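You operate a simulated robot arm through the tools that you are given. There is no shell and no other tool. Be economical: measure what you need, move in short steps, check, and stop when the job is done.

You are at the controls of a simulated robot arm. One attempt, no reset.

TASK
Warm the iron to 75 C for the clamped pipe and leave it on.
Fine: purple dial and cold iron at the pipe's size, black dial at the heat, then switch on and watch till the screen says OPEN; hands clear of the hot iron.

The check looks at the end state, three seconds after you hand in, the way a careful person would. Anything else that was tipped, shoved, dropped, spilled or broken makes it a failure.

THE ROBOT
A 7-joint arm with a two-finger parallel gripper, fixed in place. Base frame: the origin is at the foot of the arm, x ahead of it, y to its left, z up; the work surface is at about z = 0.868. Units: m, rad, N and s.
With the tool pointing down near the work surface it reaches from about 0.24 to 0.68 m from the base axis. Its first joint turns from -1.152 to 1.152 rad. Payload 2.4 kg.
The tool frame sits at the grasp point between the pads (the TCP): z along the fingers, y along the line on which they close. The tips reach 0.03 m beyond it. The gripper opens to 0.094 m. The fingers are 0.028 m wide and 0.01 m thick; the gripper's body (0.05 by 0.096 m) begins 0.055 m behind the TCP.
Orientation is told as [roll, pitch, yaw] about the base's x, y, z axes, in that order, counted from this pose: with the fingers straight down and closing along the base's y, the tool's x points along the base's -x, its y along +y and its z along -z.

THE INTERFACE
- The arm moves only by the tool play_rows. Its argument "commands" is a list of rows, each a list of 7 numbers: the shift along the base's x, y, z in m, then the turn, a rotation vector about the base's x, y, z in rad, then the opening, from 0 (shut) to 1 (fully open). In form: [[x, y, z, ax, ay, az, gripper], ...]. A call has 1 to 10 rows; each row shifts and turns the commanded pose from where the row before left it. Rows are played at 5 a second. More than 0.05 m and 0.15 rad between two rows, or a gripper value outside its range, and nothing of the call is played. A pose out of reach is approached as far as the arm can. The call stops where the force on the tool passes 70 N (or 10 N more than at its start, if that is more) or the arm is blocked; 0.2 s more then pass. Each finger travels about 0.153 m/s and halts on what it meets, pressing with about 32 N; the grip force reading is that of the motor and also rises with nothing between the fingers. The clock runs only during rows and for 0.2 s after the last one: add rows that do not move to give the fingers time. The reply holds the time, the measured pose of the TCP, the force on the tool along the base axes, the opening and the grip force, in the units named above and with some noise, with the torque about the TCP (base axes, N m) and any sound that the robot's microphone picked up, and new pictures: "views" is both (left out), scene, wrist or none.
- Cameras (640 x 400 px; columns grow to the right, rows downward): "scene" is fixed at [0.0484, 0.4754, 1.4553]; the picture's right is [-0.69, -0.73, 0.00], its down [-0.33, 0.31, -0.89] and it looks along [0.65, -0.61, -0.46] (base axes); focal length 335 px, centre (320, 200). "wrist" rides on the gripper at [0.076, 0.014, -0.102] in the tool frame; the picture's right is [-0.18, 0.98, 0.00], its down [-0.75, -0.14, -0.64] and it looks along [-0.63, -0.12, 0.77] (tool axes); focal length 243 px, centre (320, 200). There is no depth. A picture from a camera that has moved, and an enlarged one, comes with that camera's place and axes in the base frame and with its lens.
- zoom(camera, box): a new picture of the part [left, top, right, bottom] of that camera's present view, enlarged. No time passes.
- close_job(): hands the job in; it is judged then, once.

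Work in short steps. Places have to be worked out from the pictures, the camera data and where the tool is seen: move nearer, look again, correct. Check each grasp and each placing, and mend what went wrong. You have 120 turns and 200 pictures in all, those below and enlarged ones among them. Open the gripper and draw the arm clear of the work before you hand the job in, unless the task says otherwise; then end with one line.

The tools are called by a JSON object that holds its "name" and its "arguments". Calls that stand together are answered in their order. play_rows: Moves the arm, as the interface text tells. Its arguments: {"type":"object","properties":{"commands":{"type":"array","items":{"type":"array","items":{"type":"number"}}},"views":{"type":"string","enum":["both","scene","wrist","none"]}},"required":["commands"]} The other tools are called the same way: zoom (camera, box) takes an enlarged picture of a part of a camera's view; close_job () hands the job in.

At the start:

```text
clock: 0.0
position: [0.3291, -0.1012, 1.2492]
tcp_rot: [0.0, 0.001, 0.0]
wrist_force: [0.4, 1.1, 0.1]
torque: [0.02, -0.02, -0.01]
grip_width: 0.0939
finger_force: 0.2
```

scene: 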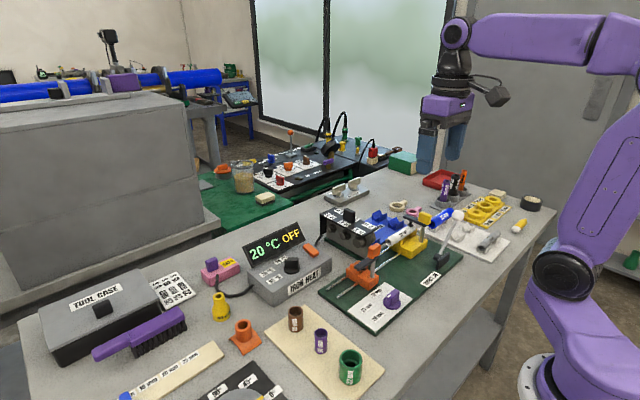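
wrist: 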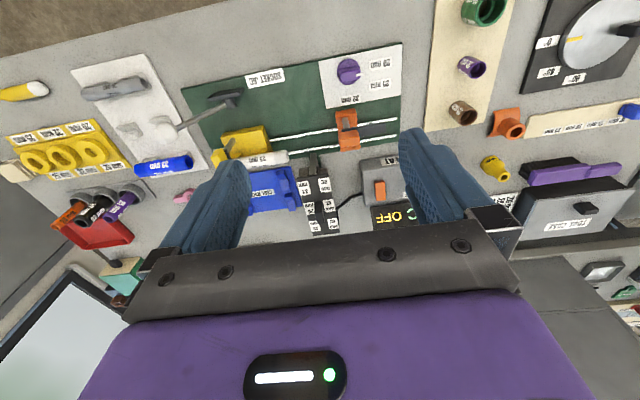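

I'll look closely at the work area first: the heater box, the jig with the clamped pipe and dials, and the iron sockets.

{"name": "zoom", "arguments": {"camera": "scene", "box": [310, 180, 470, 340]}}

{"name": "zoom", "arguments": {"camera": "scene", "box": [190, 210, 350, 310]}}

{"name": "zoom", "arguments": {"camera": "scene", "box": [200, 290, 390, 400]}}

{"name": "zoom", "arguments": {"camera": "wrist", "box": [180, 40, 420, 240]}}

{"name": "zoom", "arguments": {"camera": "scene", "box": [410, 160, 550, 270]}}

```text
2.50 times, centred on (390, 260) of scene
camera zoom: at [0.0484, 0.4754, 1.4553], right [-0.69, -0.73, 0.0], down [-0.33, 0.31, -0.89], along [0.65, -0.61, -0.46], focal length 838 px, centre (145, 50)
```

zoom: 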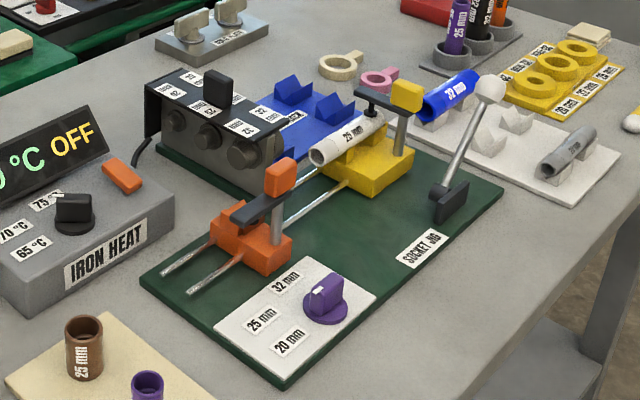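

```text
4.00 times, centred on (270, 260) of scene
camera zoom: at [0.0484, 0.4754, 1.4553], right [-0.69, -0.73, 0.0], down [-0.33, 0.31, -0.89], along [0.65, -0.61, -0.46], focal length 1341 px, centre (520, -40)
```

zoom: 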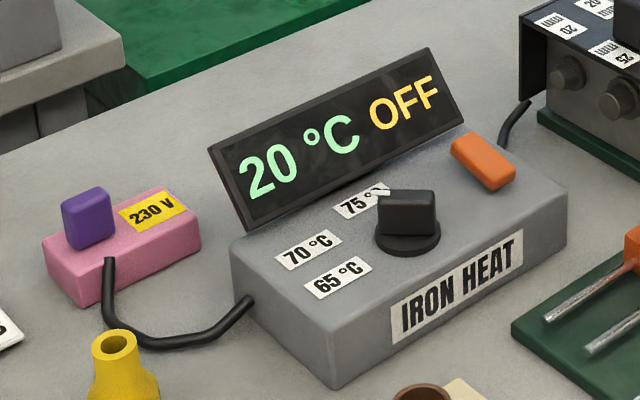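

```text
3.37 times, centred on (295, 345) of scene
camera zoom: at [0.0484, 0.4754, 1.4553], right [-0.69, -0.73, 0.0], down [-0.33, 0.31, -0.89], along [0.65, -0.61, -0.46], focal length 1129 px, centre (404, -288)
```

zoom: 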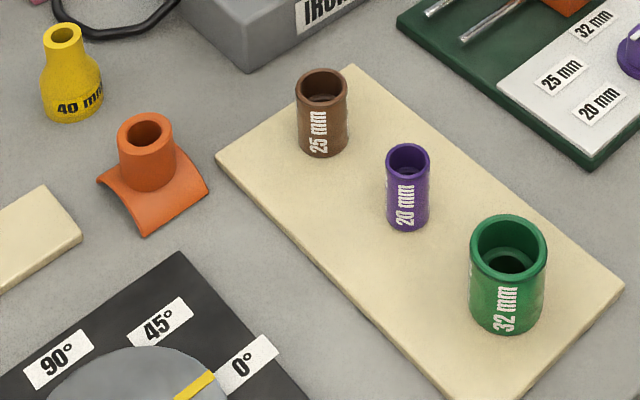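

```text
2.00 times, centred on (300, 140) of wrist
camera zoom: at [0.2532, -0.0864, 1.3526], right [0.18, 0.98, 0.0], down [0.75, -0.14, 0.64], along [0.63, -0.12, -0.77], focal length 485 px, centre (360, 320)
```

zoom: 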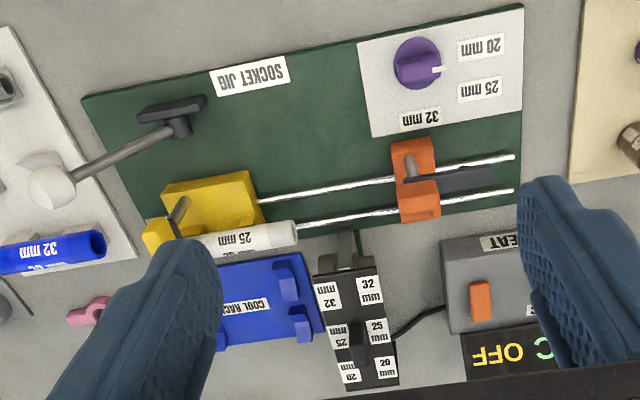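

```text
3.64 times, centred on (480, 215) of scene
camera zoom: at [0.0484, 0.4754, 1.4553], right [-0.69, -0.73, 0.0], down [-0.33, 0.31, -0.89], along [0.65, -0.61, -0.46], focal length 1219 px, centre (-262, 146)
```

zoom: 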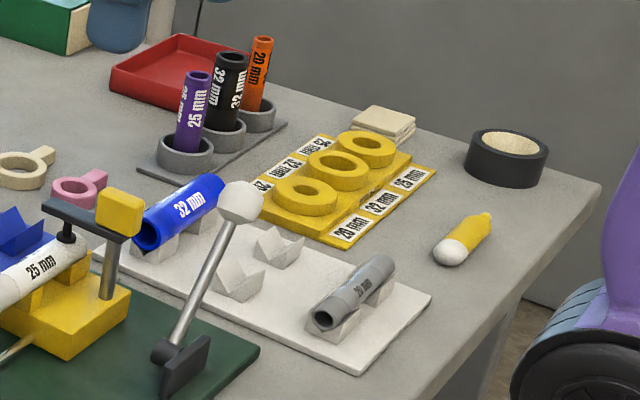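

The clamped pipe reads 25 mm. I need detail on the iron, the purple dial and the black dial.

{"name": "zoom", "arguments": {"camera": "scene", "box": [315, 195, 415, 265]}}

{"name": "zoom", "arguments": {"camera": "scene", "box": [355, 270, 425, 330]}}

{"name": "play_rows", "arguments": {"commands": [[0, 0, 0, 0, 0, 0, 1], [-0.04, 0.02, 0, 0, 0, 0, 0], [-0.04, 0.02, 0, 0, 0, 0, 0], [0, 0, 0, 0, 0, 0, 0], [0, 0, 0, 0, 0, 0, 0]], "views": "wrist"}}

```text
5.71 times, centred on (365, 230) of scene
camera zoom: at [0.0484, 0.4754, 1.4553], right [-0.69, -0.73, 0.0], down [-0.33, 0.31, -0.89], along [0.65, -0.61, -0.46], focal length 1916 px, centre (63, 29)
```

zoom: 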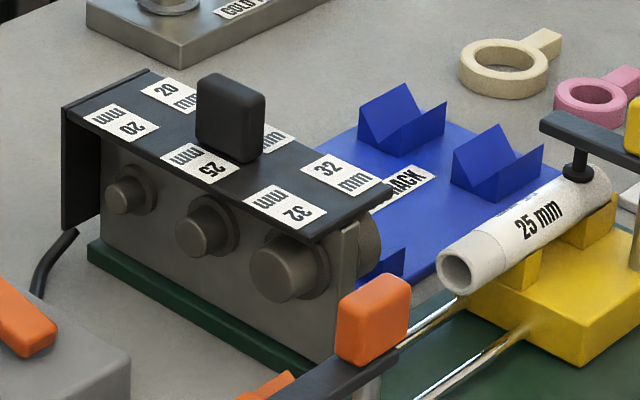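

```text
6.67 times, centred on (390, 300) of scene
camera zoom: at [0.0484, 0.4754, 1.4553], right [-0.69, -0.73, 0.0], down [-0.33, 0.31, -0.89], along [0.65, -0.61, -0.46], focal length 2235 px, centre (-147, -467)
```

zoom: 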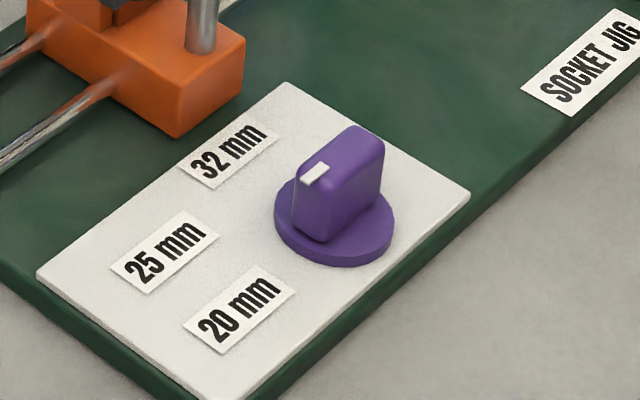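

```text
clock: 1.2
position: [0.249, -0.0599, 1.2488]
tcp_rot: [-0.001, 0.0, 0.002]
wrist_force: [-0.2, 0.6, 0.6]
torque: [-0.02, 0.01, -0.03]
grip_width: 0.0001
finger_force: 32.5
camera wrist: at [0.1732, -0.0471, 1.3514], right [0.18, 0.98, 0.0], down [0.75, -0.14, 0.64], along [0.63, -0.12, -0.77], focal length 243 px, centre (320, 200)
```

wrist: 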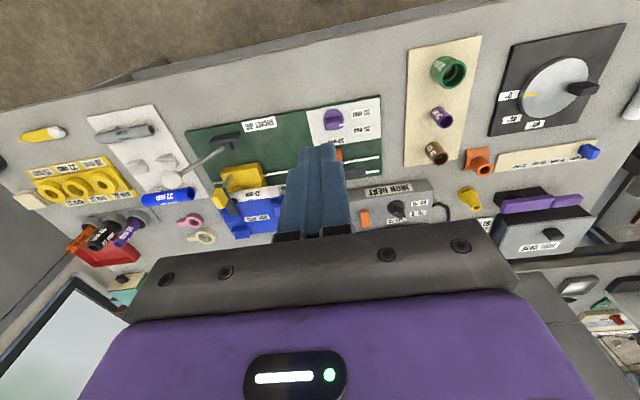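

Zooming on the current wrist view to read the dials and the iron.

{"name": "zoom", "arguments": {"camera": "wrist", "box": [295, 90, 395, 150]}}

{"name": "zoom", "arguments": {"camera": "wrist", "box": [345, 170, 445, 230]}}

{"name": "zoom", "arguments": {"camera": "wrist", "box": [180, 110, 340, 240]}}

```text
6.40 times, centred on (345, 120) of wrist
camera zoom: at [0.1732, -0.0471, 1.3514], right [0.18, 0.98, 0.0], down [0.75, -0.14, 0.64], along [0.63, -0.12, -0.77], focal length 1553 px, centre (160, 712)
```

zoom: 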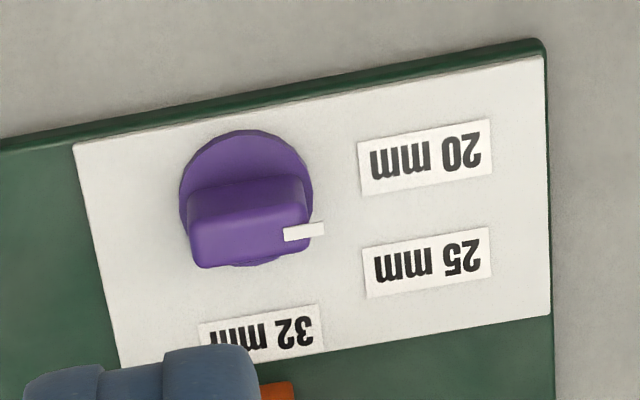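

```text
6.40 times, centred on (395, 200) of wrist
camera zoom: at [0.1732, -0.0471, 1.3514], right [0.18, 0.98, 0.0], down [0.75, -0.14, 0.64], along [0.63, -0.12, -0.77], focal length 1553 px, centre (-160, 200)
```

zoom: 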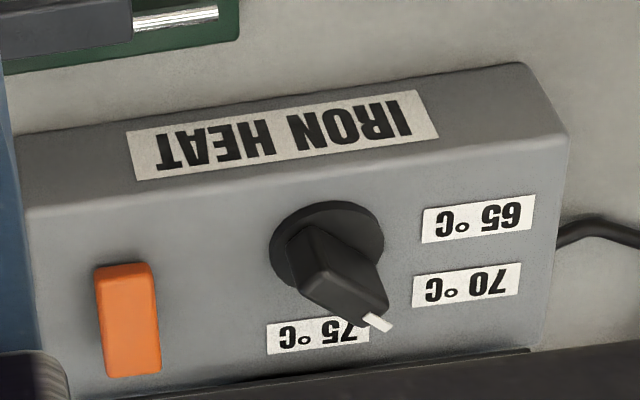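

```text
3.08 times, centred on (260, 175) of wrist
camera zoom: at [0.1732, -0.0471, 1.3514], right [0.18, 0.98, 0.0], down [0.75, -0.14, 0.64], along [0.63, -0.12, -0.77], focal length 746 px, centre (505, 277)
```

zoom: 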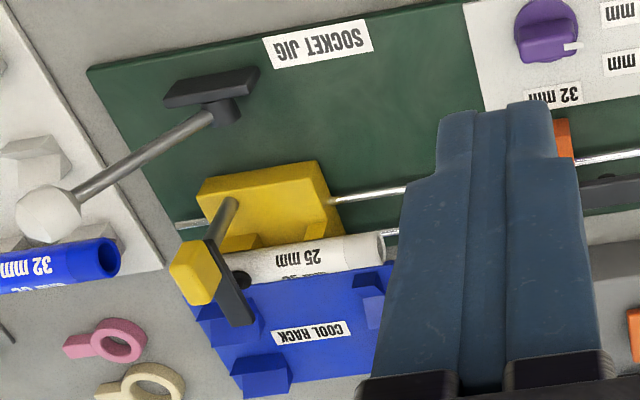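

The purple dial seems to point at 20 (+y), and the labels sit at about +y (20), +y toward +x (25) and +x (32). I'm lowering above the purple dial for a near-vertical view of the angles.

{"name": "play_rows", "arguments": {"commands": [[0.0234, 0, -0.042, 0, 0, 0, 0], [0.0234, 0, -0.042, 0, 0, 0, 0], [0.0234, 0, -0.042, 0, 0, 0, 0], [0.0234, 0, -0.042, 0, 0, 0, 0], [0.0234, 0, -0.041, 0, 0, 0, 0], [0, 0, 0, 0, 0, 0, 0]], "views": "wrist"}}

```text
clock: 2.6
position: [0.3659, -0.0593, 1.0413]
tcp_rot: [0.001, -0.001, 0.001]
wrist_force: [0.8, 0.3, -0.3]
torque: [0.01, 0.0, 0.0]
grip_width: 0.0002
finger_force: 31.7
camera wrist: at [0.2907, -0.0457, 1.144], right [0.18, 0.98, 0.0], down [0.75, -0.14, 0.64], along [0.63, -0.12, -0.77], focal length 243 px, centre (320, 200)
```

wrist: 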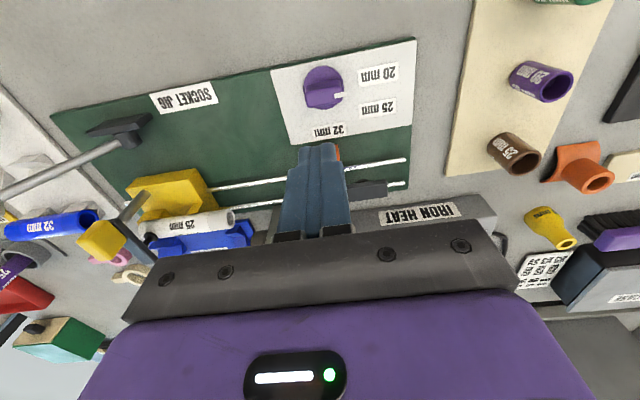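

Zooming on the dial from here.

{"name": "zoom", "arguments": {"camera": "wrist", "box": [265, 40, 425, 145]}}

{"name": "play_rows", "arguments": {"commands": [[0.04, 0.02, 0.015, 0, 0, 0, 0], [0.04, 0.025, 0.01, 0, 0, 0, 0], [0.04, 0.025, 0.01, 0, 0, 0, 0], [0.04, 0.025, 0.01, 0, 0, 0, 0], [0.04, 0.025, 0.0, 0, 0, 0, 0], [0, 0, 0, 0, 0, 0, 0]], "views": "wrist"}}

```text
3.81 times, centred on (345, 92) of wrist
camera zoom: at [0.2907, -0.0457, 1.144], right [0.18, 0.98, 0.0], down [0.75, -0.14, 0.64], along [0.63, -0.12, -0.77], focal length 924 px, centre (225, 610)
```

zoom: 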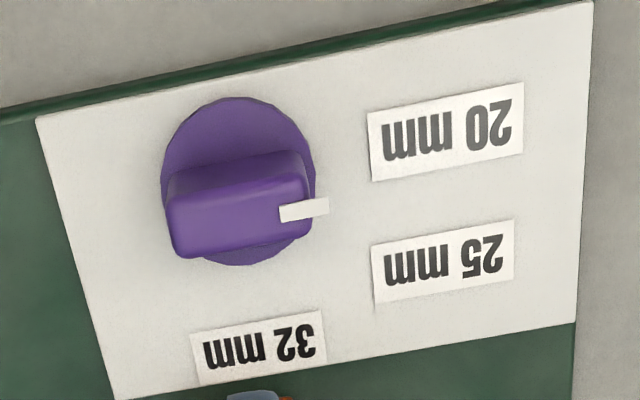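

```text
clock: 4.0
position: [0.5672, 0.0577, 1.085]
tcp_rot: [0.001, 0.001, 0.0]
wrist_force: [0.1, 0.6, 0.2]
torque: [-0.01, 0.01, 0.01]
grip_width: 0.0
finger_force: 32.0
camera wrist: at [0.4902, 0.0721, 1.1877], right [0.18, 0.98, 0.0], down [0.75, -0.14, 0.64], along [0.63, -0.12, -0.77], focal length 243 px, centre (320, 200)
```

wrist: 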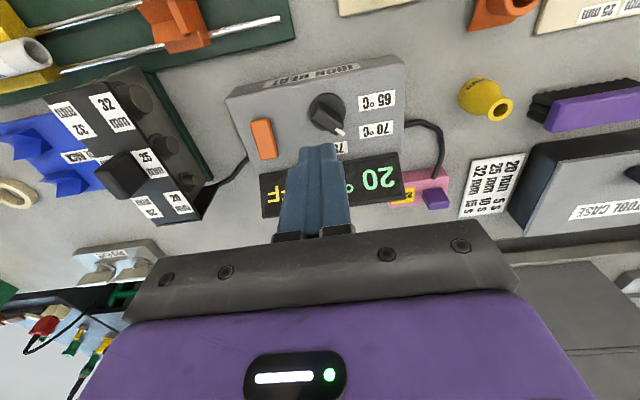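

Now the same for the black dial.

{"name": "zoom", "arguments": {"camera": "wrist", "box": [240, 75, 410, 175]}}

{"name": "zoom", "arguments": {"camera": "wrist", "box": [10, 50, 260, 230]}}

```text
3.76 times, centred on (325, 125) of wrist
camera zoom: at [0.4902, 0.0721, 1.1877], right [0.18, 0.98, 0.0], down [0.75, -0.14, 0.64], along [0.63, -0.12, -0.77], focal length 913 px, centre (301, 482)
```

zoom: 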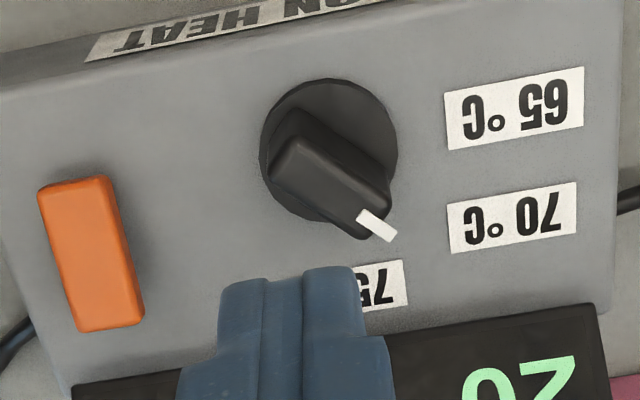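

```text
2.22 times, centred on (135, 140) of wrist
camera zoom: at [0.4902, 0.0721, 1.1877], right [0.18, 0.98, 0.0], down [0.75, -0.14, 0.64], along [0.63, -0.12, -0.77], focal length 539 px, centre (731, 333)
```

zoom: 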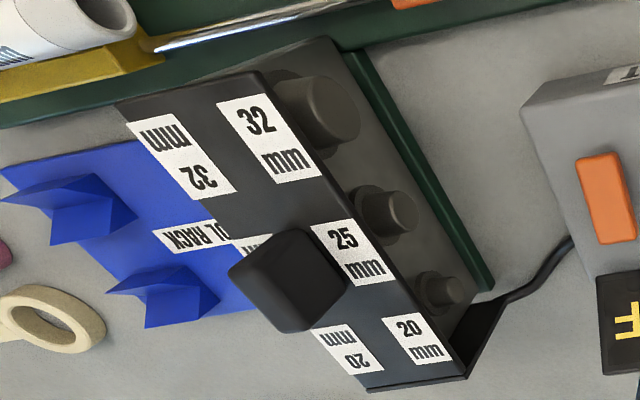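

Pointers: purple at ~0° from +y (20), black at ~45° (70), labels presumably at 0/45/90°. So both need a −45° turn about z. I'm going above the purple dial with the yaw turned to +90° so the fingers close across its grip bar.

{"name": "play_rows", "arguments": {"commands": [[-0.0207, -0.0114, 0.0, 0, 0, 0.143, 0.4], [-0.0207, -0.0114, 0.0, 0, 0, 0.143, 0.4], [-0.0207, -0.0114, 0.0, 0, 0, 0.143, 0.4], [-0.0207, -0.0114, 0, 0, 0, 0.143, 0.4], [-0.0207, -0.0114, 0, 0, 0, 0.143, 0.4], [-0.0207, -0.0114, -0.017, 0, 0, 0.143, 0.4], [-0.0207, -0.0114, -0.017, 0, 0, 0.143, 0.4], [-0.0207, -0.0114, -0.017, 0, 0, 0.143, 0.4], [-0.0207, -0.0114, -0.017, 0, 0, 0.143, 0.4], [-0.0207, -0.0114, -0.017, 0, 0, 0.143, 0.4]], "views": "none"}}

{"name": "play_rows", "arguments": {"commands": [[0, 0, 0, 0, 0, 0.141, 0.4], [0, 0, -0.02, 0, 0, 0, 0.4], [0, 0, 0, 0, 0, 0, 0.4]]}}

```text
clock: 6.2
position: [0.3581, -0.0557, 1.0014]
tcp_rot: [-0.001, -0.001, 1.433]
wrist_force: [-0.1, 0.0, -0.6]
torque: [0.01, 0.02, -0.02]
grip_width: 0.0379
finger_force: 0.1
```

```text
clock: 7.0
position: [0.3591, -0.0551, 0.9804]
tcp_rot: [-0.001, -0.001, 1.571]
wrist_force: [0.7, -0.4, 1.0]
torque: [-0.01, -0.04, 0.0]
grip_width: 0.0375
finger_force: 0.1
camera wrist: at [0.345, -0.1315, 1.0832], right [-0.98, 0.18, 0.0], down [0.14, 0.75, 0.64], along [0.12, 0.63, -0.77], focal length 243 px, centre (320, 200)
```

scene: 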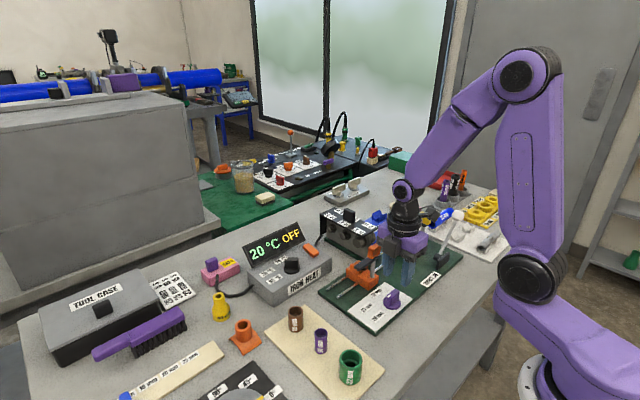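
wrist: 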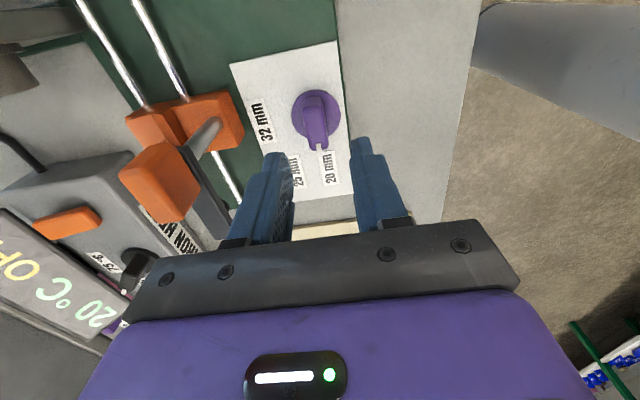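

The dial is at about (0.362, −0.058) with its top near z 0.905. I'll centre over it and descend so the tips straddle the bar.

{"name": "play_rows", "arguments": {"commands": [[0.003, -0.0024, -0.02, 0, 0, 0, 0.5], [0, 0, -0.02, 0, 0, 0, 0.5], [0, 0, 0, 0, 0, 0, 0.5]]}}

```text
clock: 7.8
position: [0.3621, -0.0559, 0.9403]
tcp_rot: [-0.001, -0.002, 1.572]
wrist_force: [-0.2, -0.1, -0.5]
torque: [0.0, 0.02, -0.03]
grip_width: 0.0471
finger_force: 0.0
camera wrist: at [0.3481, -0.133, 1.042], right [-0.98, 0.18, 0.0], down [0.14, 0.75, 0.64], along [0.12, 0.63, -0.77], focal length 243 px, centre (320, 200)
```

scene: 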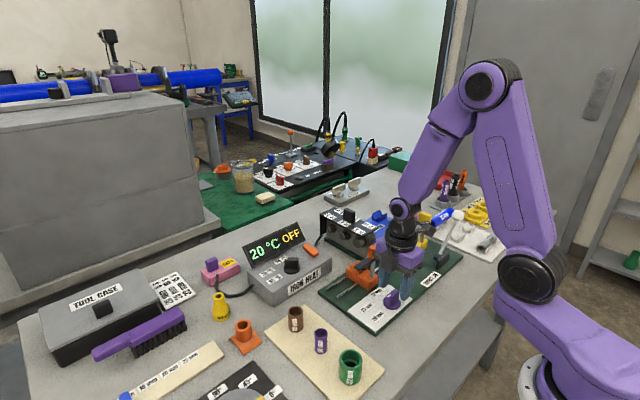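
wrist: 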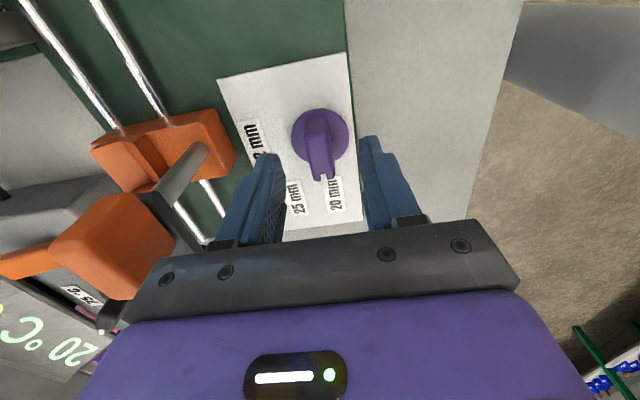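

The bar is centred between the fingers. I'm descending to grip height.

{"name": "play_rows", "arguments": {"commands": [[0, -0.002, -0.012, 0, 0, 0, 0.5], [0, 0, -0.01, 0, 0, 0, 0.5], [0, 0, 0, 0, 0, 0, 0.5]], "views": "wrist"}}

{"name": "zoom", "arguments": {"camera": "wrist", "box": [210, 80, 420, 250]}}

```text
clock: 8.6
position: [0.3616, -0.0595, 0.9181]
tcp_rot: [0.0, -0.001, 1.571]
wrist_force: [-0.3, 1.1, 0.2]
torque: [-0.03, -0.01, -0.01]
grip_width: 0.047
finger_force: 0.0
camera wrist: at [0.3477, -0.1357, 1.0208], right [-0.98, 0.18, 0.0], down [0.14, 0.75, 0.64], along [0.12, 0.63, -0.77], focal length 243 px, centre (320, 200)
```

wrist: 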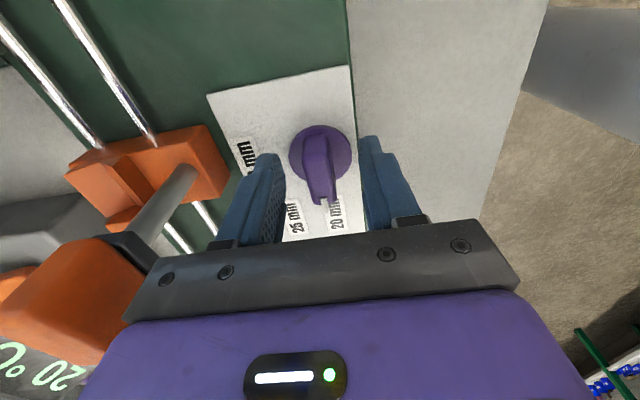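

```text
2.35 times, centred on (315, 165) of wrist
camera zoom: at [0.3477, -0.1357, 1.0208], right [-0.98, 0.18, 0.0], down [0.14, 0.75, 0.64], along [0.12, 0.63, -0.77], focal length 571 px, centre (332, 282)
```

zoom: 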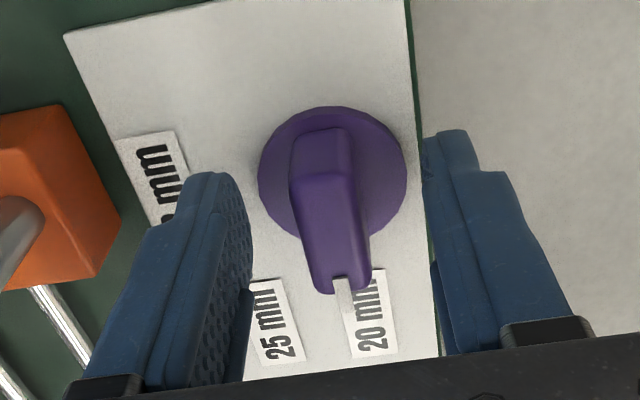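

Fingers straddle the bar with no contact force. I'm closing them to grip.

{"name": "play_rows", "arguments": {"commands": [[0, 0, 0, 0, 0, 0, 0.3], [0, 0, 0, 0, 0, 0, 0.1], [0, 0, 0, 0, 0, 0, 0.0], [0, 0, 0, 0, 0, 0, 0.0]], "views": "wrist"}}

```text
clock: 9.6
position: [0.3628, -0.0594, 0.9192]
tcp_rot: [-0.003, -0.001, 1.571]
wrist_force: [4.5, -0.2, -7.4]
torque: [-0.08, -0.02, -0.01]
grip_width: 0.0157
finger_force: 44.9
camera wrist: at [0.3481, -0.1357, 1.0208], right [-0.98, 0.18, 0.0], down [0.14, 0.75, 0.64], along [0.12, 0.63, -0.77], focal length 243 px, centre (320, 200)
```

wrist: 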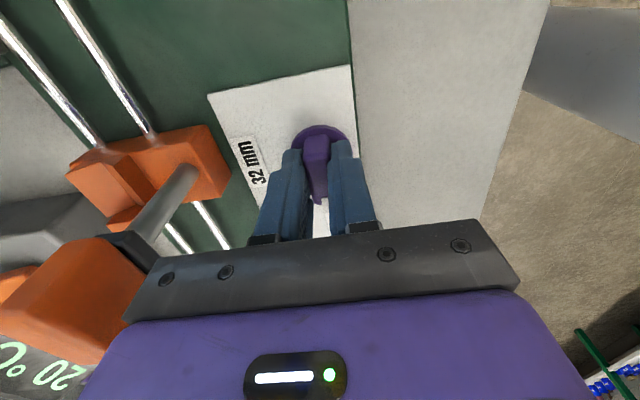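

Gripped (bar 16 mm). I'm turning −45° clockwise in two halves.

{"name": "play_rows", "arguments": {"commands": [[0, 0, 0, 0, 0, -0.1, 0], [0, 0, 0, 0, 0, -0.1, 0], [0, 0, 0, 0, 0, -0.1, 0], [0, 0, 0, 0, 0, -0.1, 0], [0, 0, 0, 0, 0, 0, 0]], "views": "none"}}

{"name": "play_rows", "arguments": {"commands": [[0, 0, 0, 0, 0, -0.1, 0], [0, 0, 0, 0, 0, -0.1, 0], [0, 0, 0, 0, 0, -0.1, 0], [0, 0, 0, 0, 0, -0.085, 0], [0, 0, 0, 0, 0, 0, 0]], "views": "wrist"}}

```text
clock: 10.8
position: [0.3601, -0.0583, 0.919]
tcp_rot: [0.002, 0.001, 1.168]
wrist_force: [-4.1, -1.0, -31.1]
torque: [0.04, -0.63, 0.0]
grip_width: 0.016
finger_force: 45.2
```

```text
clock: 12.0
position: [0.3595, -0.0574, 0.9182]
tcp_rot: [0.005, 0.003, 0.786]
wrist_force: [-13.5, 8.3, -36.4]
torque: [-0.5, 0.06, 0.04]
grip_width: 0.0161
finger_force: 45.4
camera wrist: at [0.2967, -0.1022, 1.0214], right [-0.56, 0.83, 0.0], down [0.64, 0.43, 0.64], along [0.52, 0.36, -0.77], focal length 243 px, centre (320, 200)
```

wrist: 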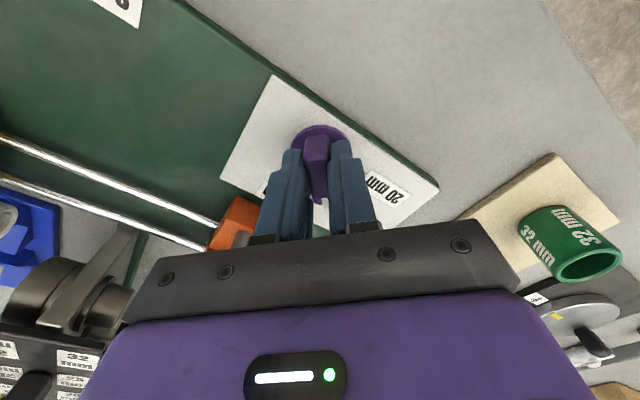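

The dial followed. I'm opening, lifting off, and checking where it points.

{"name": "play_rows", "arguments": {"commands": [[0, 0, 0, 0, 0, 0, 0.5], [0, 0, 0, 0, 0, 0, 0.5], [0, 0, 0.03, 0, 0, 0, 0.5], [0, 0, 0.04, 0, 0, 0, 0.5], [0, 0, 0.04, 0, 0, 0, 0.5], [0, 0, 0, 0, 0, 0, 0.5]], "views": "wrist"}}

{"name": "zoom", "arguments": {"camera": "wrist", "box": [230, 40, 410, 170]}}

{"name": "zoom", "arguments": {"camera": "scene", "box": [355, 270, 425, 330]}}

```text
clock: 13.4
position: [0.3602, -0.0585, 1.0298]
tcp_rot: [0.003, -0.001, 0.785]
wrist_force: [0.4, 0.4, -0.6]
torque: [-0.03, 0.0, 0.0]
grip_width: 0.0473
finger_force: 0.1
camera wrist: at [0.2967, -0.1031, 1.1327], right [-0.56, 0.83, 0.0], down [0.63, 0.43, 0.64], along [0.53, 0.36, -0.77], focal length 243 px, centre (320, 200)
```

wrist: 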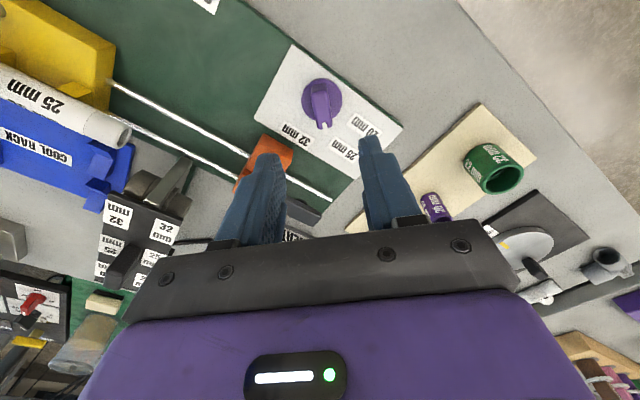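

```text
3.08 times, centred on (320, 105) of wrist
camera zoom: at [0.2967, -0.1031, 1.1327], right [-0.56, 0.83, 0.0], down [0.63, 0.43, 0.64], along [0.53, 0.36, -0.77], focal length 746 px, centre (320, 492)
```

zoom: 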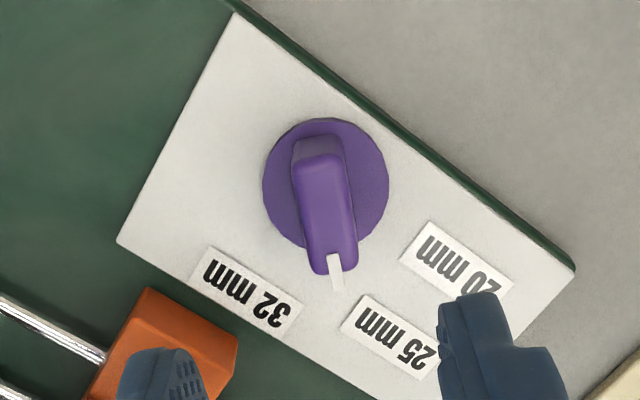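

```text
6.67 times, centred on (390, 300) of scene
camera zoom: at [0.0484, 0.4754, 1.4553], right [-0.69, -0.73, 0.0], down [-0.33, 0.31, -0.89], along [0.65, -0.61, -0.46], focal length 2235 px, centre (-147, -467)
```

zoom: 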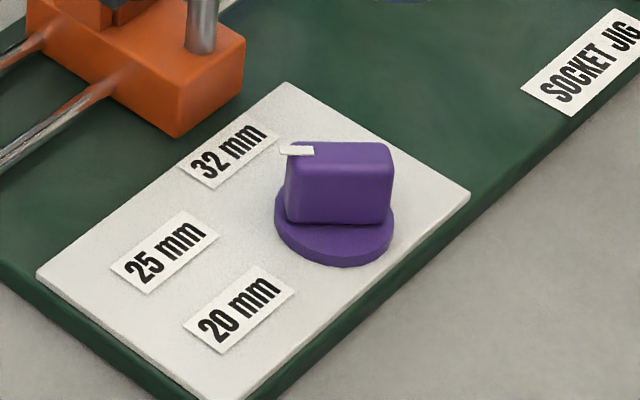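

Purple now points at ~47°, between 25 and 32 label centres depending on layout, so I want a reference. I'll view the black dial from the identical relative pose to compare pointer against labels there.

{"name": "play_rows", "arguments": {"commands": [[0.04, 0.02, 0.025, 0, 0, 0, 0.5], [0.04, 0.02, 0.02, 0, 0, 0, 0.5], [0.04, 0.02, 0, 0, 0, 0, 0.5], [0.04, 0.02, 0, 0, 0, 0, 0.5], [0.033, 0.02, 0, 0, 0, 0, 0.5], [0.033, 0.02, -0.01, 0, 0, 0, 0.5], [0, 0, 0, 0, 0, 0, 0.5]], "views": "wrist"}}

{"name": "zoom", "arguments": {"camera": "wrist", "box": [230, 40, 410, 170]}}

```text
refused: row 1 steps farther than a row can; nothing moved
```

```text
3.08 times, centred on (320, 105) of wrist
camera zoom: at [0.2967, -0.1031, 1.1327], right [-0.56, 0.83, 0.0], down [0.63, 0.43, 0.64], along [0.53, 0.36, -0.77], focal length 746 px, centre (320, 492)
```

zoom: 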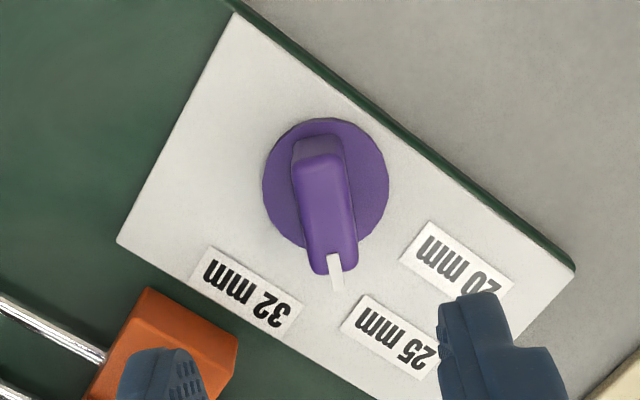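

The first row was slightly too long, so I'm repeating with smaller steps.

{"name": "play_rows", "arguments": {"commands": [[0.034, 0.018, 0.025, 0, 0, 0, 0.5], [0.034, 0.018, 0.02, 0, 0, 0, 0.5], [0.034, 0.018, 0, 0, 0, 0, 0.5], [0.034, 0.018, 0, 0, 0, 0, 0.5], [0.03, 0.016, 0, 0, 0, 0, 0.5], [0.03, 0.016, 0, 0, 0, 0, 0.5], [0.03, 0.016, -0.01, 0, 0, 0, 0.5], [0, 0, 0, 0, 0, 0, 0.5]], "views": "wrist"}}

{"name": "zoom", "arguments": {"camera": "wrist", "box": [230, 40, 410, 170]}}

```text
clock: 15.2
position: [0.5889, 0.0605, 1.0667]
tcp_rot: [0.0, -0.001, 0.786]
wrist_force: [0.5, 0.2, -0.5]
torque: [0.01, 0.01, -0.02]
grip_width: 0.0468
finger_force: 0.0
camera wrist: at [0.5249, 0.0167, 1.1678], right [-0.56, 0.83, 0.0], down [0.63, 0.43, 0.64], along [0.53, 0.36, -0.77], focal length 243 px, centre (320, 200)
```

wrist: 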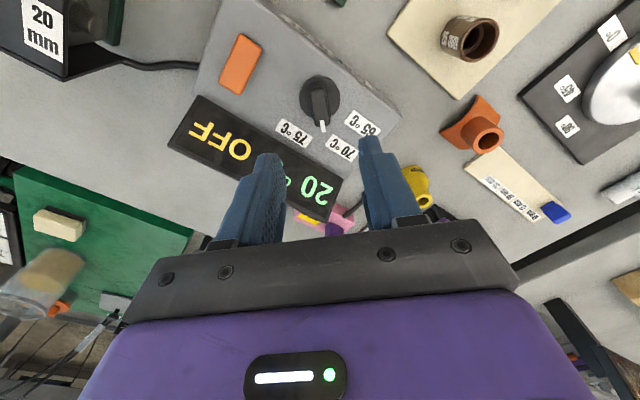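

```text
3.08 times, centred on (320, 105) of wrist
camera zoom: at [0.5249, 0.0167, 1.1678], right [-0.56, 0.83, 0.0], down [0.63, 0.43, 0.64], along [0.53, 0.36, -0.77], focal length 746 px, centre (320, 492)
```

zoom: 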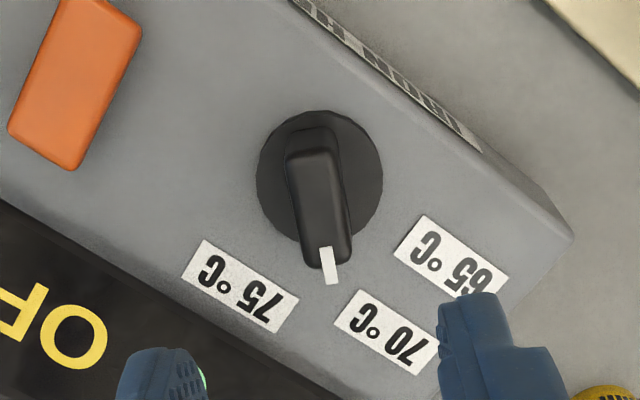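

Black sits at the same 45° aimed between 70 and 75, as the untouched start value, so 45° is the middle setting (70) and 90° is 75. By that logic purple at 45° is 25. Descending on the black dial with the same relative grip.

{"name": "play_rows", "arguments": {"commands": [[-0.001, -0.001, -0.04, 0, 0, 0, 0.5], [0, 0, -0.04, 0, 0, 0, 0.5], [0, 0, -0.02, 0, 0, 0, 0.5], [0, 0, 0, 0, 0, 0, 0.5]], "views": "wrist"}}

{"name": "zoom", "arguments": {"camera": "wrist", "box": [210, 80, 420, 250]}}

```text
clock: 16.2
position: [0.5868, 0.0612, 0.9648]
tcp_rot: [-0.001, 0.001, 0.786]
wrist_force: [-0.1, -0.4, 0.1]
torque: [0.0, 0.02, 0.0]
grip_width: 0.0469
finger_force: 0.1
camera wrist: at [0.5239, 0.0179, 1.0674], right [-0.56, 0.83, 0.0], down [0.63, 0.43, 0.64], along [0.53, 0.36, -0.77], focal length 243 px, centre (320, 200)
```

wrist: 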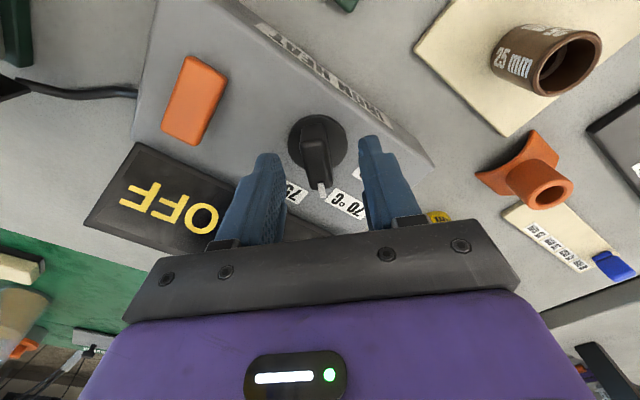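

```text
2.35 times, centred on (315, 165) of wrist
camera zoom: at [0.5239, 0.0179, 1.0674], right [-0.56, 0.83, 0.0], down [0.63, 0.43, 0.64], along [0.53, 0.36, -0.77], focal length 571 px, centre (332, 282)
```

zoom: 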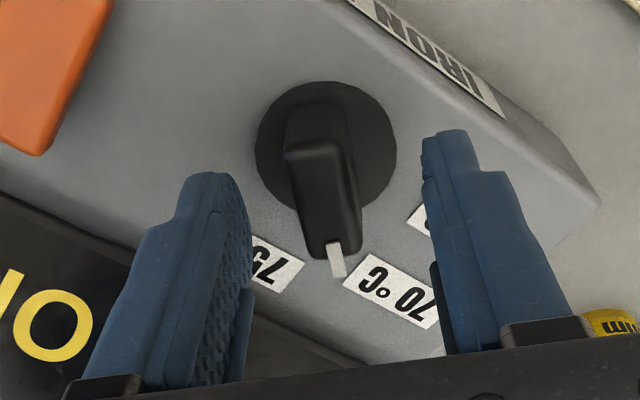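

Aligned; about 1 cm more down, then grip.

{"name": "play_rows", "arguments": {"commands": [[0.001, -0.0012, -0.01, 0, 0, 0, 0.5], [0, 0, 0, 0, 0, 0, 0.5], [0, 0, 0, 0, 0, 0, 0.2], [0, 0, 0, 0, 0, 0, 0.0], [0, 0, 0, 0, 0, 0, 0.0]], "views": "wrist"}}

```text
clock: 17.4
position: [0.589, 0.0595, 0.9543]
tcp_rot: [0.001, 0.0, 0.787]
wrist_force: [2.3, -1.1, -2.9]
torque: [0.08, -0.11, 0.01]
grip_width: 0.0158
finger_force: 44.9
camera wrist: at [0.525, 0.0161, 1.0572], right [-0.56, 0.83, 0.0], down [0.63, 0.43, 0.64], along [0.53, 0.36, -0.77], focal length 243 px, centre (320, 200)
```

wrist: 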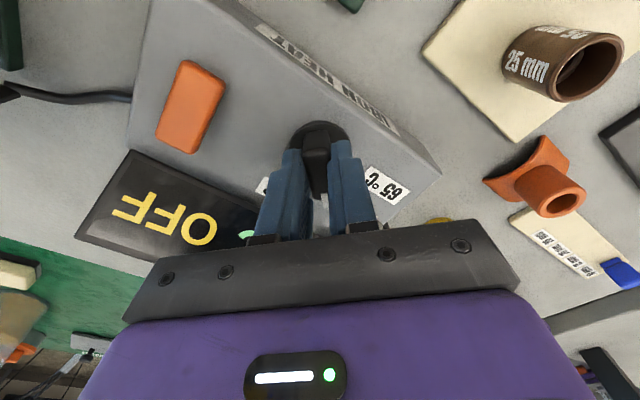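

Gripped at 15.8 mm. I'm turning −45°, then releasing and lifting to look.

{"name": "play_rows", "arguments": {"commands": [[0, 0, 0, 0, 0, -0.1, 0], [0, 0, 0, 0, 0, -0.1, 0], [0, 0, 0, 0, 0, -0.1, 0], [0, 0, 0, 0, 0, -0.1, 0], [0, 0, 0, 0, 0, -0.1, 0], [0, 0, 0, 0, 0, -0.1, 0], [0, 0, 0, 0, 0, -0.1, 0], [0, 0, 0, 0, 0, -0.086, 0], [0, 0, 0, 0, 0, 0, 0]], "views": "none"}}

{"name": "play_rows", "arguments": {"commands": [[0, 0, 0, 0, 0, 0, 0.5], [0, 0, 0, 0, 0, 0, 0.5], [0, 0, 0.03, 0, 0, 0, 0.5], [0, 0, 0.04, 0, 0, 0, 0.5], [0, 0, 0.04, 0, 0, 0, 0.5], [0, 0, 0, 0, 0, 0, 0.5]], "views": "wrist"}}

{"name": "zoom", "arguments": {"camera": "wrist", "box": [230, 40, 410, 170]}}

```text
clock: 19.4
position: [0.5893, 0.0625, 0.9544]
tcp_rot: [0.001, -0.003, -0.001]
wrist_force: [9.1, 17.0, 8.8]
torque: [0.32, -0.8, 0.04]
grip_width: 0.0156
finger_force: 44.9
```

```text
clock: 20.8
position: [0.5914, 0.0615, 1.0646]
tcp_rot: [0.002, 0.001, -0.001]
wrist_force: [-0.5, 0.5, 0.0]
torque: [-0.01, 0.03, -0.01]
grip_width: 0.0469
finger_force: 0.0
camera wrist: at [0.5154, 0.0758, 1.1681], right [0.18, 0.98, 0.0], down [0.75, -0.14, 0.64], along [0.63, -0.12, -0.77], focal length 243 px, centre (320, 200)
```

wrist: 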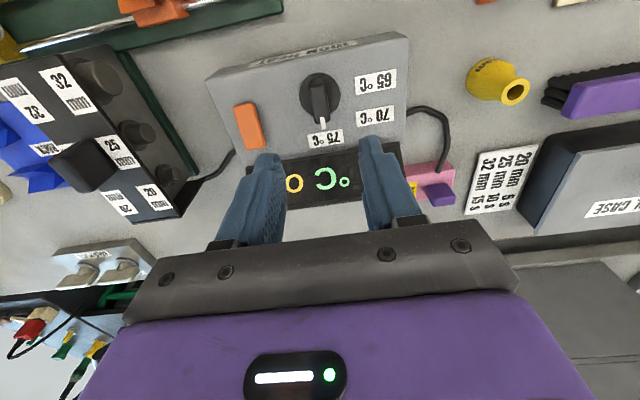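

```text
3.08 times, centred on (320, 105) of wrist
camera zoom: at [0.5154, 0.0758, 1.1681], right [0.18, 0.98, 0.0], down [0.75, -0.14, 0.64], along [0.63, -0.12, -0.77], focal length 746 px, centre (320, 492)
```

zoom: 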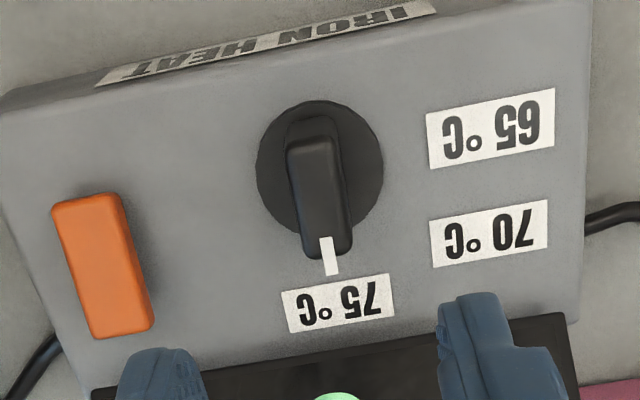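

Black points squarely at 75. Next is the iron: its handle is near (0.588, −0.143, 0.99). I'm moving above it.

{"name": "play_rows", "arguments": {"commands": [[0, -0.04, 0.02, 0, 0, 0, 0.5], [0, -0.045, 0.01, 0, 0, 0, 0.7], [0, -0.04, 0, 0, 0, 0, 0.7], [0, -0.04, 0, 0, 0, 0, 0.7], [-0.003, -0.04, 0, 0, 0, 0, 0.7], [0, 0, 0, 0, 0, 0, 0.7]]}}

{"name": "zoom", "arguments": {"camera": "wrist", "box": [200, 20, 440, 180]}}

{"name": "zoom", "arguments": {"camera": "scene", "box": [305, 150, 445, 300]}}

```text
clock: 22.2
position: [0.5847, -0.1467, 1.0948]
tcp_rot: [-0.001, 0.001, -0.001]
wrist_force: [-0.2, 0.1, -0.8]
torque: [-0.01, -0.03, 0.02]
grip_width: 0.0659
finger_force: 0.1
camera wrist: at [0.5091, -0.1331, 1.198], right [0.18, 0.98, 0.0], down [0.75, -0.14, 0.64], along [0.63, -0.12, -0.77], focal length 243 px, centre (320, 200)
```

scene: 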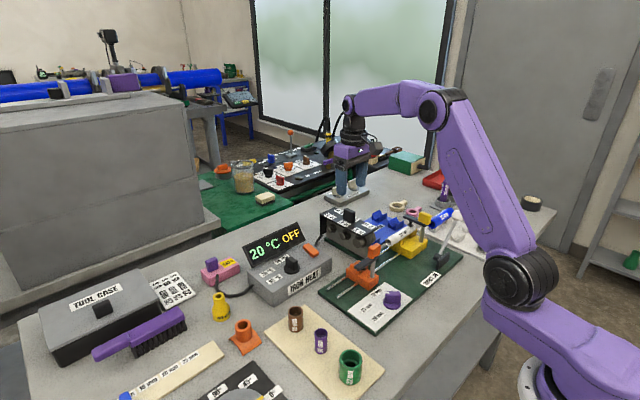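
wrist: 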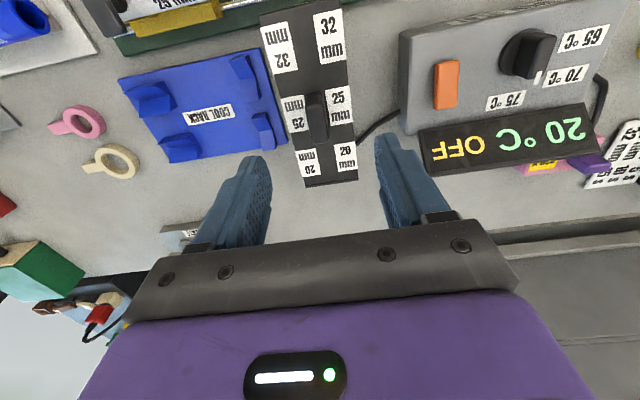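

```text
2.50 times, centred on (320, 100) of wrist
camera zoom: at [0.5091, -0.1331, 1.198], right [0.18, 0.98, 0.0], down [0.75, -0.14, 0.64], along [0.63, -0.12, -0.77], focal length 606 px, centre (320, 450)
```

zoom: 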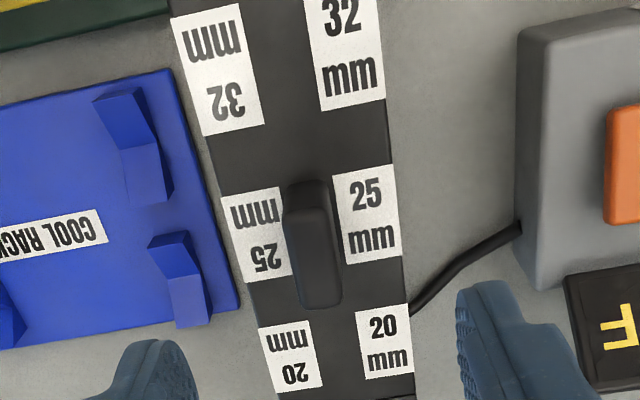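

```text
2.67 times, centred on (375, 225) of scene
camera zoom: at [0.0485, 0.4753, 1.4553], right [-0.69, -0.73, 0.0], down [-0.33, 0.31, -0.89], along [0.65, -0.61, -0.46], focal length 894 px, centre (173, 133)
```

zoom: 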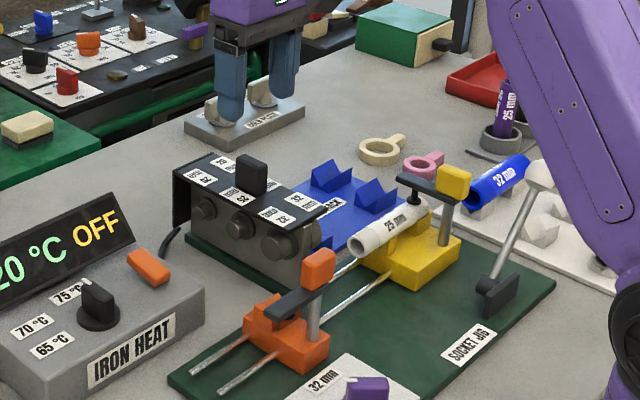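

The handle is a thin bar along x at about (0.589, −0.149). The mandrel axis height (~0.927) matches the pipe, whose axis is at x≈0.478, so the iron slides toward −x on its track by ~0.11 m. I'm descending onto the handle.

{"name": "play_rows", "arguments": {"commands": [[0.004, -0.001, -0.04, 0, 0, 0, 0.6], [0, 0, -0.04, 0, 0, 0, 0.5], [0, 0, 0, 0, 0, 0, 0.5]]}}

{"name": "zoom", "arguments": {"camera": "wrist", "box": [210, 60, 420, 230]}}

```text
clock: 23.0
position: [0.5874, -0.145, 1.0157]
tcp_rot: [0.001, 0.002, 0.0]
wrist_force: [-0.1, -0.5, -0.6]
torque: [-0.03, -0.01, -0.03]
grip_width: 0.047
finger_force: 0.0
camera wrist: at [0.512, -0.1318, 1.1178], right [0.18, 0.98, 0.0], down [0.75, -0.14, 0.64], along [0.63, -0.12, -0.77], focal length 243 px, centre (320, 200)
```

scene: 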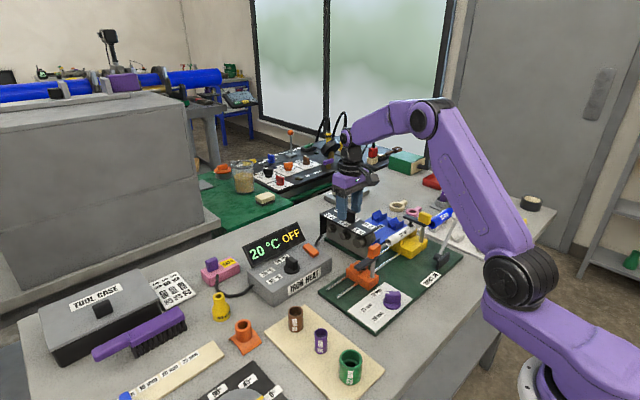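
wrist: 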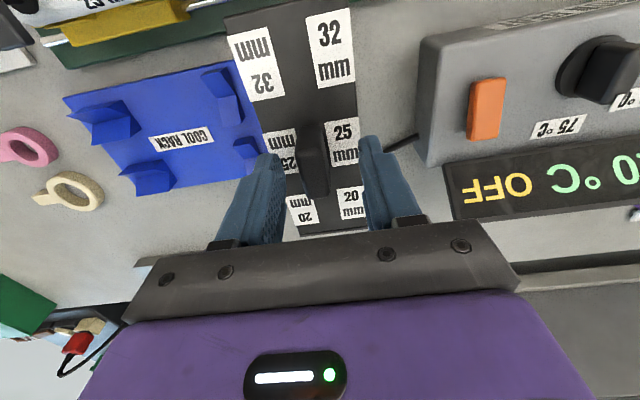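

```text
2.35 times, centred on (315, 145) of wrist
camera zoom: at [0.512, -0.1318, 1.1178], right [0.18, 0.98, 0.0], down [0.75, -0.14, 0.64], along [0.63, -0.12, -0.77], focal length 571 px, centre (332, 329)
```

zoom: 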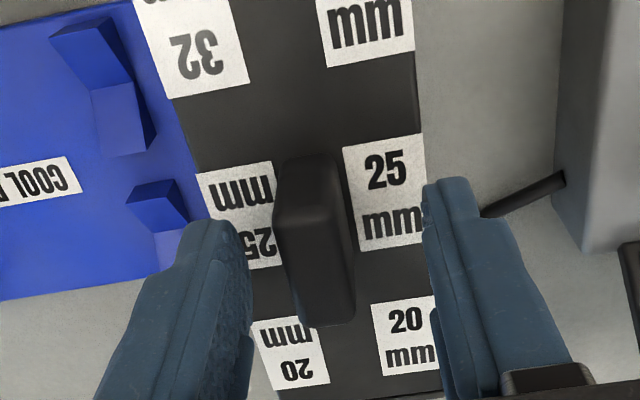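

The handle sits slightly left of centre, so I'm shifting −y by 4 mm, lowering 2 cm and closing.

{"name": "play_rows", "arguments": {"commands": [[0.0, -0.004, -0.01, 0, 0, 0, 0.5], [0, 0, -0.01, 0, 0, 0, 0.5], [0, 0, 0, 0, 0, 0, 0.5], [0, 0, 0, 0, 0, 0, 0.2], [0, 0, 0, 0, 0, 0, 0], [0, 0, 0, 0, 0, 0, 0]], "views": "wrist"}}

{"name": "zoom", "arguments": {"camera": "wrist", "box": [210, 60, 420, 230]}}

```text
clock: 24.4
position: [0.5882, -0.1515, 0.9954]
tcp_rot: [0.0, -0.002, 0.0]
wrist_force: [1.4, 0.6, 12.1]
torque: [0.15, 0.02, -0.02]
grip_width: 0.0205
finger_force: 45.0
camera wrist: at [0.513, -0.1363, 1.0982], right [0.18, 0.98, 0.0], down [0.75, -0.14, 0.64], along [0.63, -0.12, -0.77], focal length 243 px, centre (320, 200)
```

wrist: 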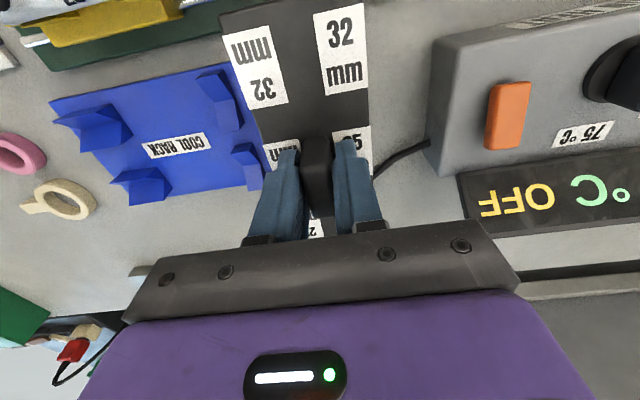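

```text
2.35 times, centred on (315, 145) of wrist
camera zoom: at [0.513, -0.1363, 1.0982], right [0.18, 0.98, 0.0], down [0.75, -0.14, 0.64], along [0.63, -0.12, -0.77], focal length 571 px, centre (332, 329)
```

zoom: 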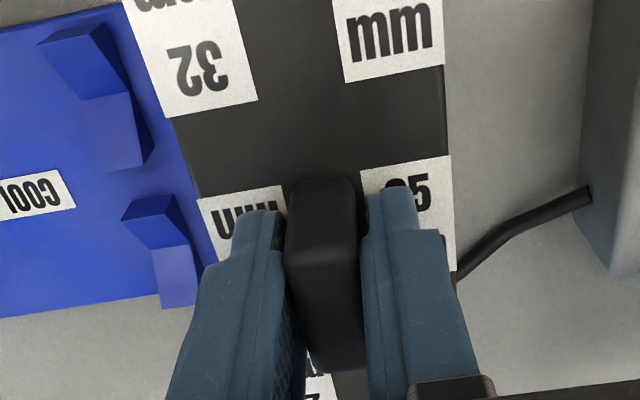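

Handle gripped (20 mm). I'm testing a gentle pull of 1.5 cm toward −x.

{"name": "play_rows", "arguments": {"commands": [[-0.005, 0, 0, 0, 0, 0, 0], [-0.005, 0, 0, 0, 0, 0, 0], [-0.005, 0, 0, 0, 0, 0, 0], [0, 0, 0, 0, 0, 0, 0]]}}

{"name": "zoom", "arguments": {"camera": "scene", "box": [305, 170, 445, 300]}}

```text
clock: 25.4
position: [0.5741, -0.1511, 0.9966]
tcp_rot: [0.0, -0.003, 0.001]
wrist_force: [1.5, 4.4, 15.4]
torque: [-0.14, -0.89, 0.06]
grip_width: 0.0203
finger_force: 44.4
camera wrist: at [0.4981, -0.1363, 1.0982], right [0.18, 0.98, 0.0], down [0.75, -0.14, 0.64], along [0.63, -0.12, -0.77], focal length 243 px, centre (320, 200)
```

scene: 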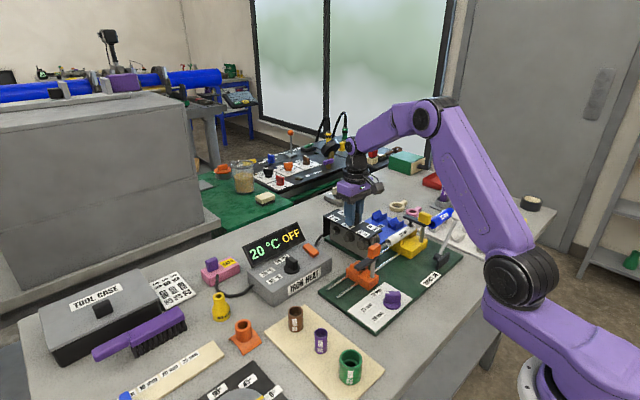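
wrist: 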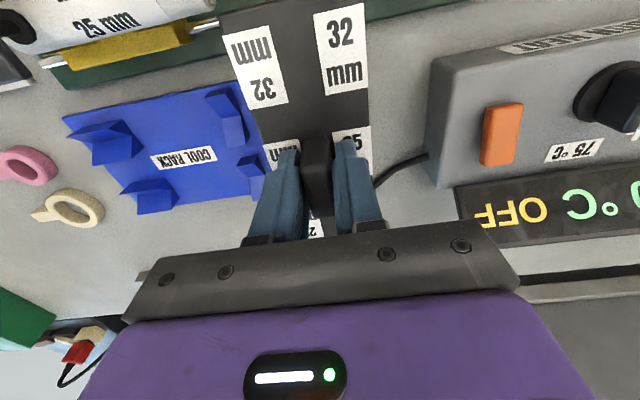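

```text
3.08 times, centred on (375, 235) of scene
camera zoom: at [0.0481, 0.4756, 1.4553], right [-0.69, -0.73, 0.0], down [-0.33, 0.31, -0.89], along [0.65, -0.61, -0.46], focal length 1032 px, centre (151, 92)
```

zoom: 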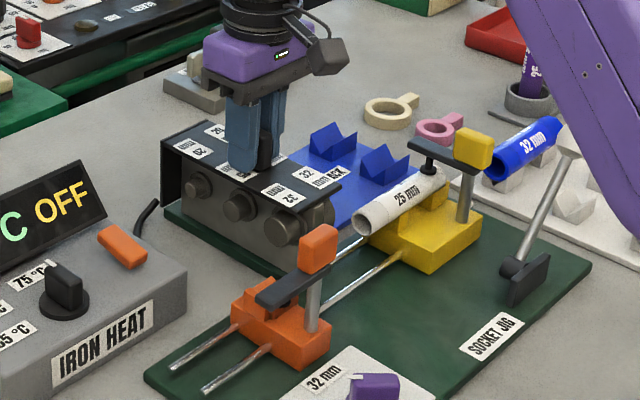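

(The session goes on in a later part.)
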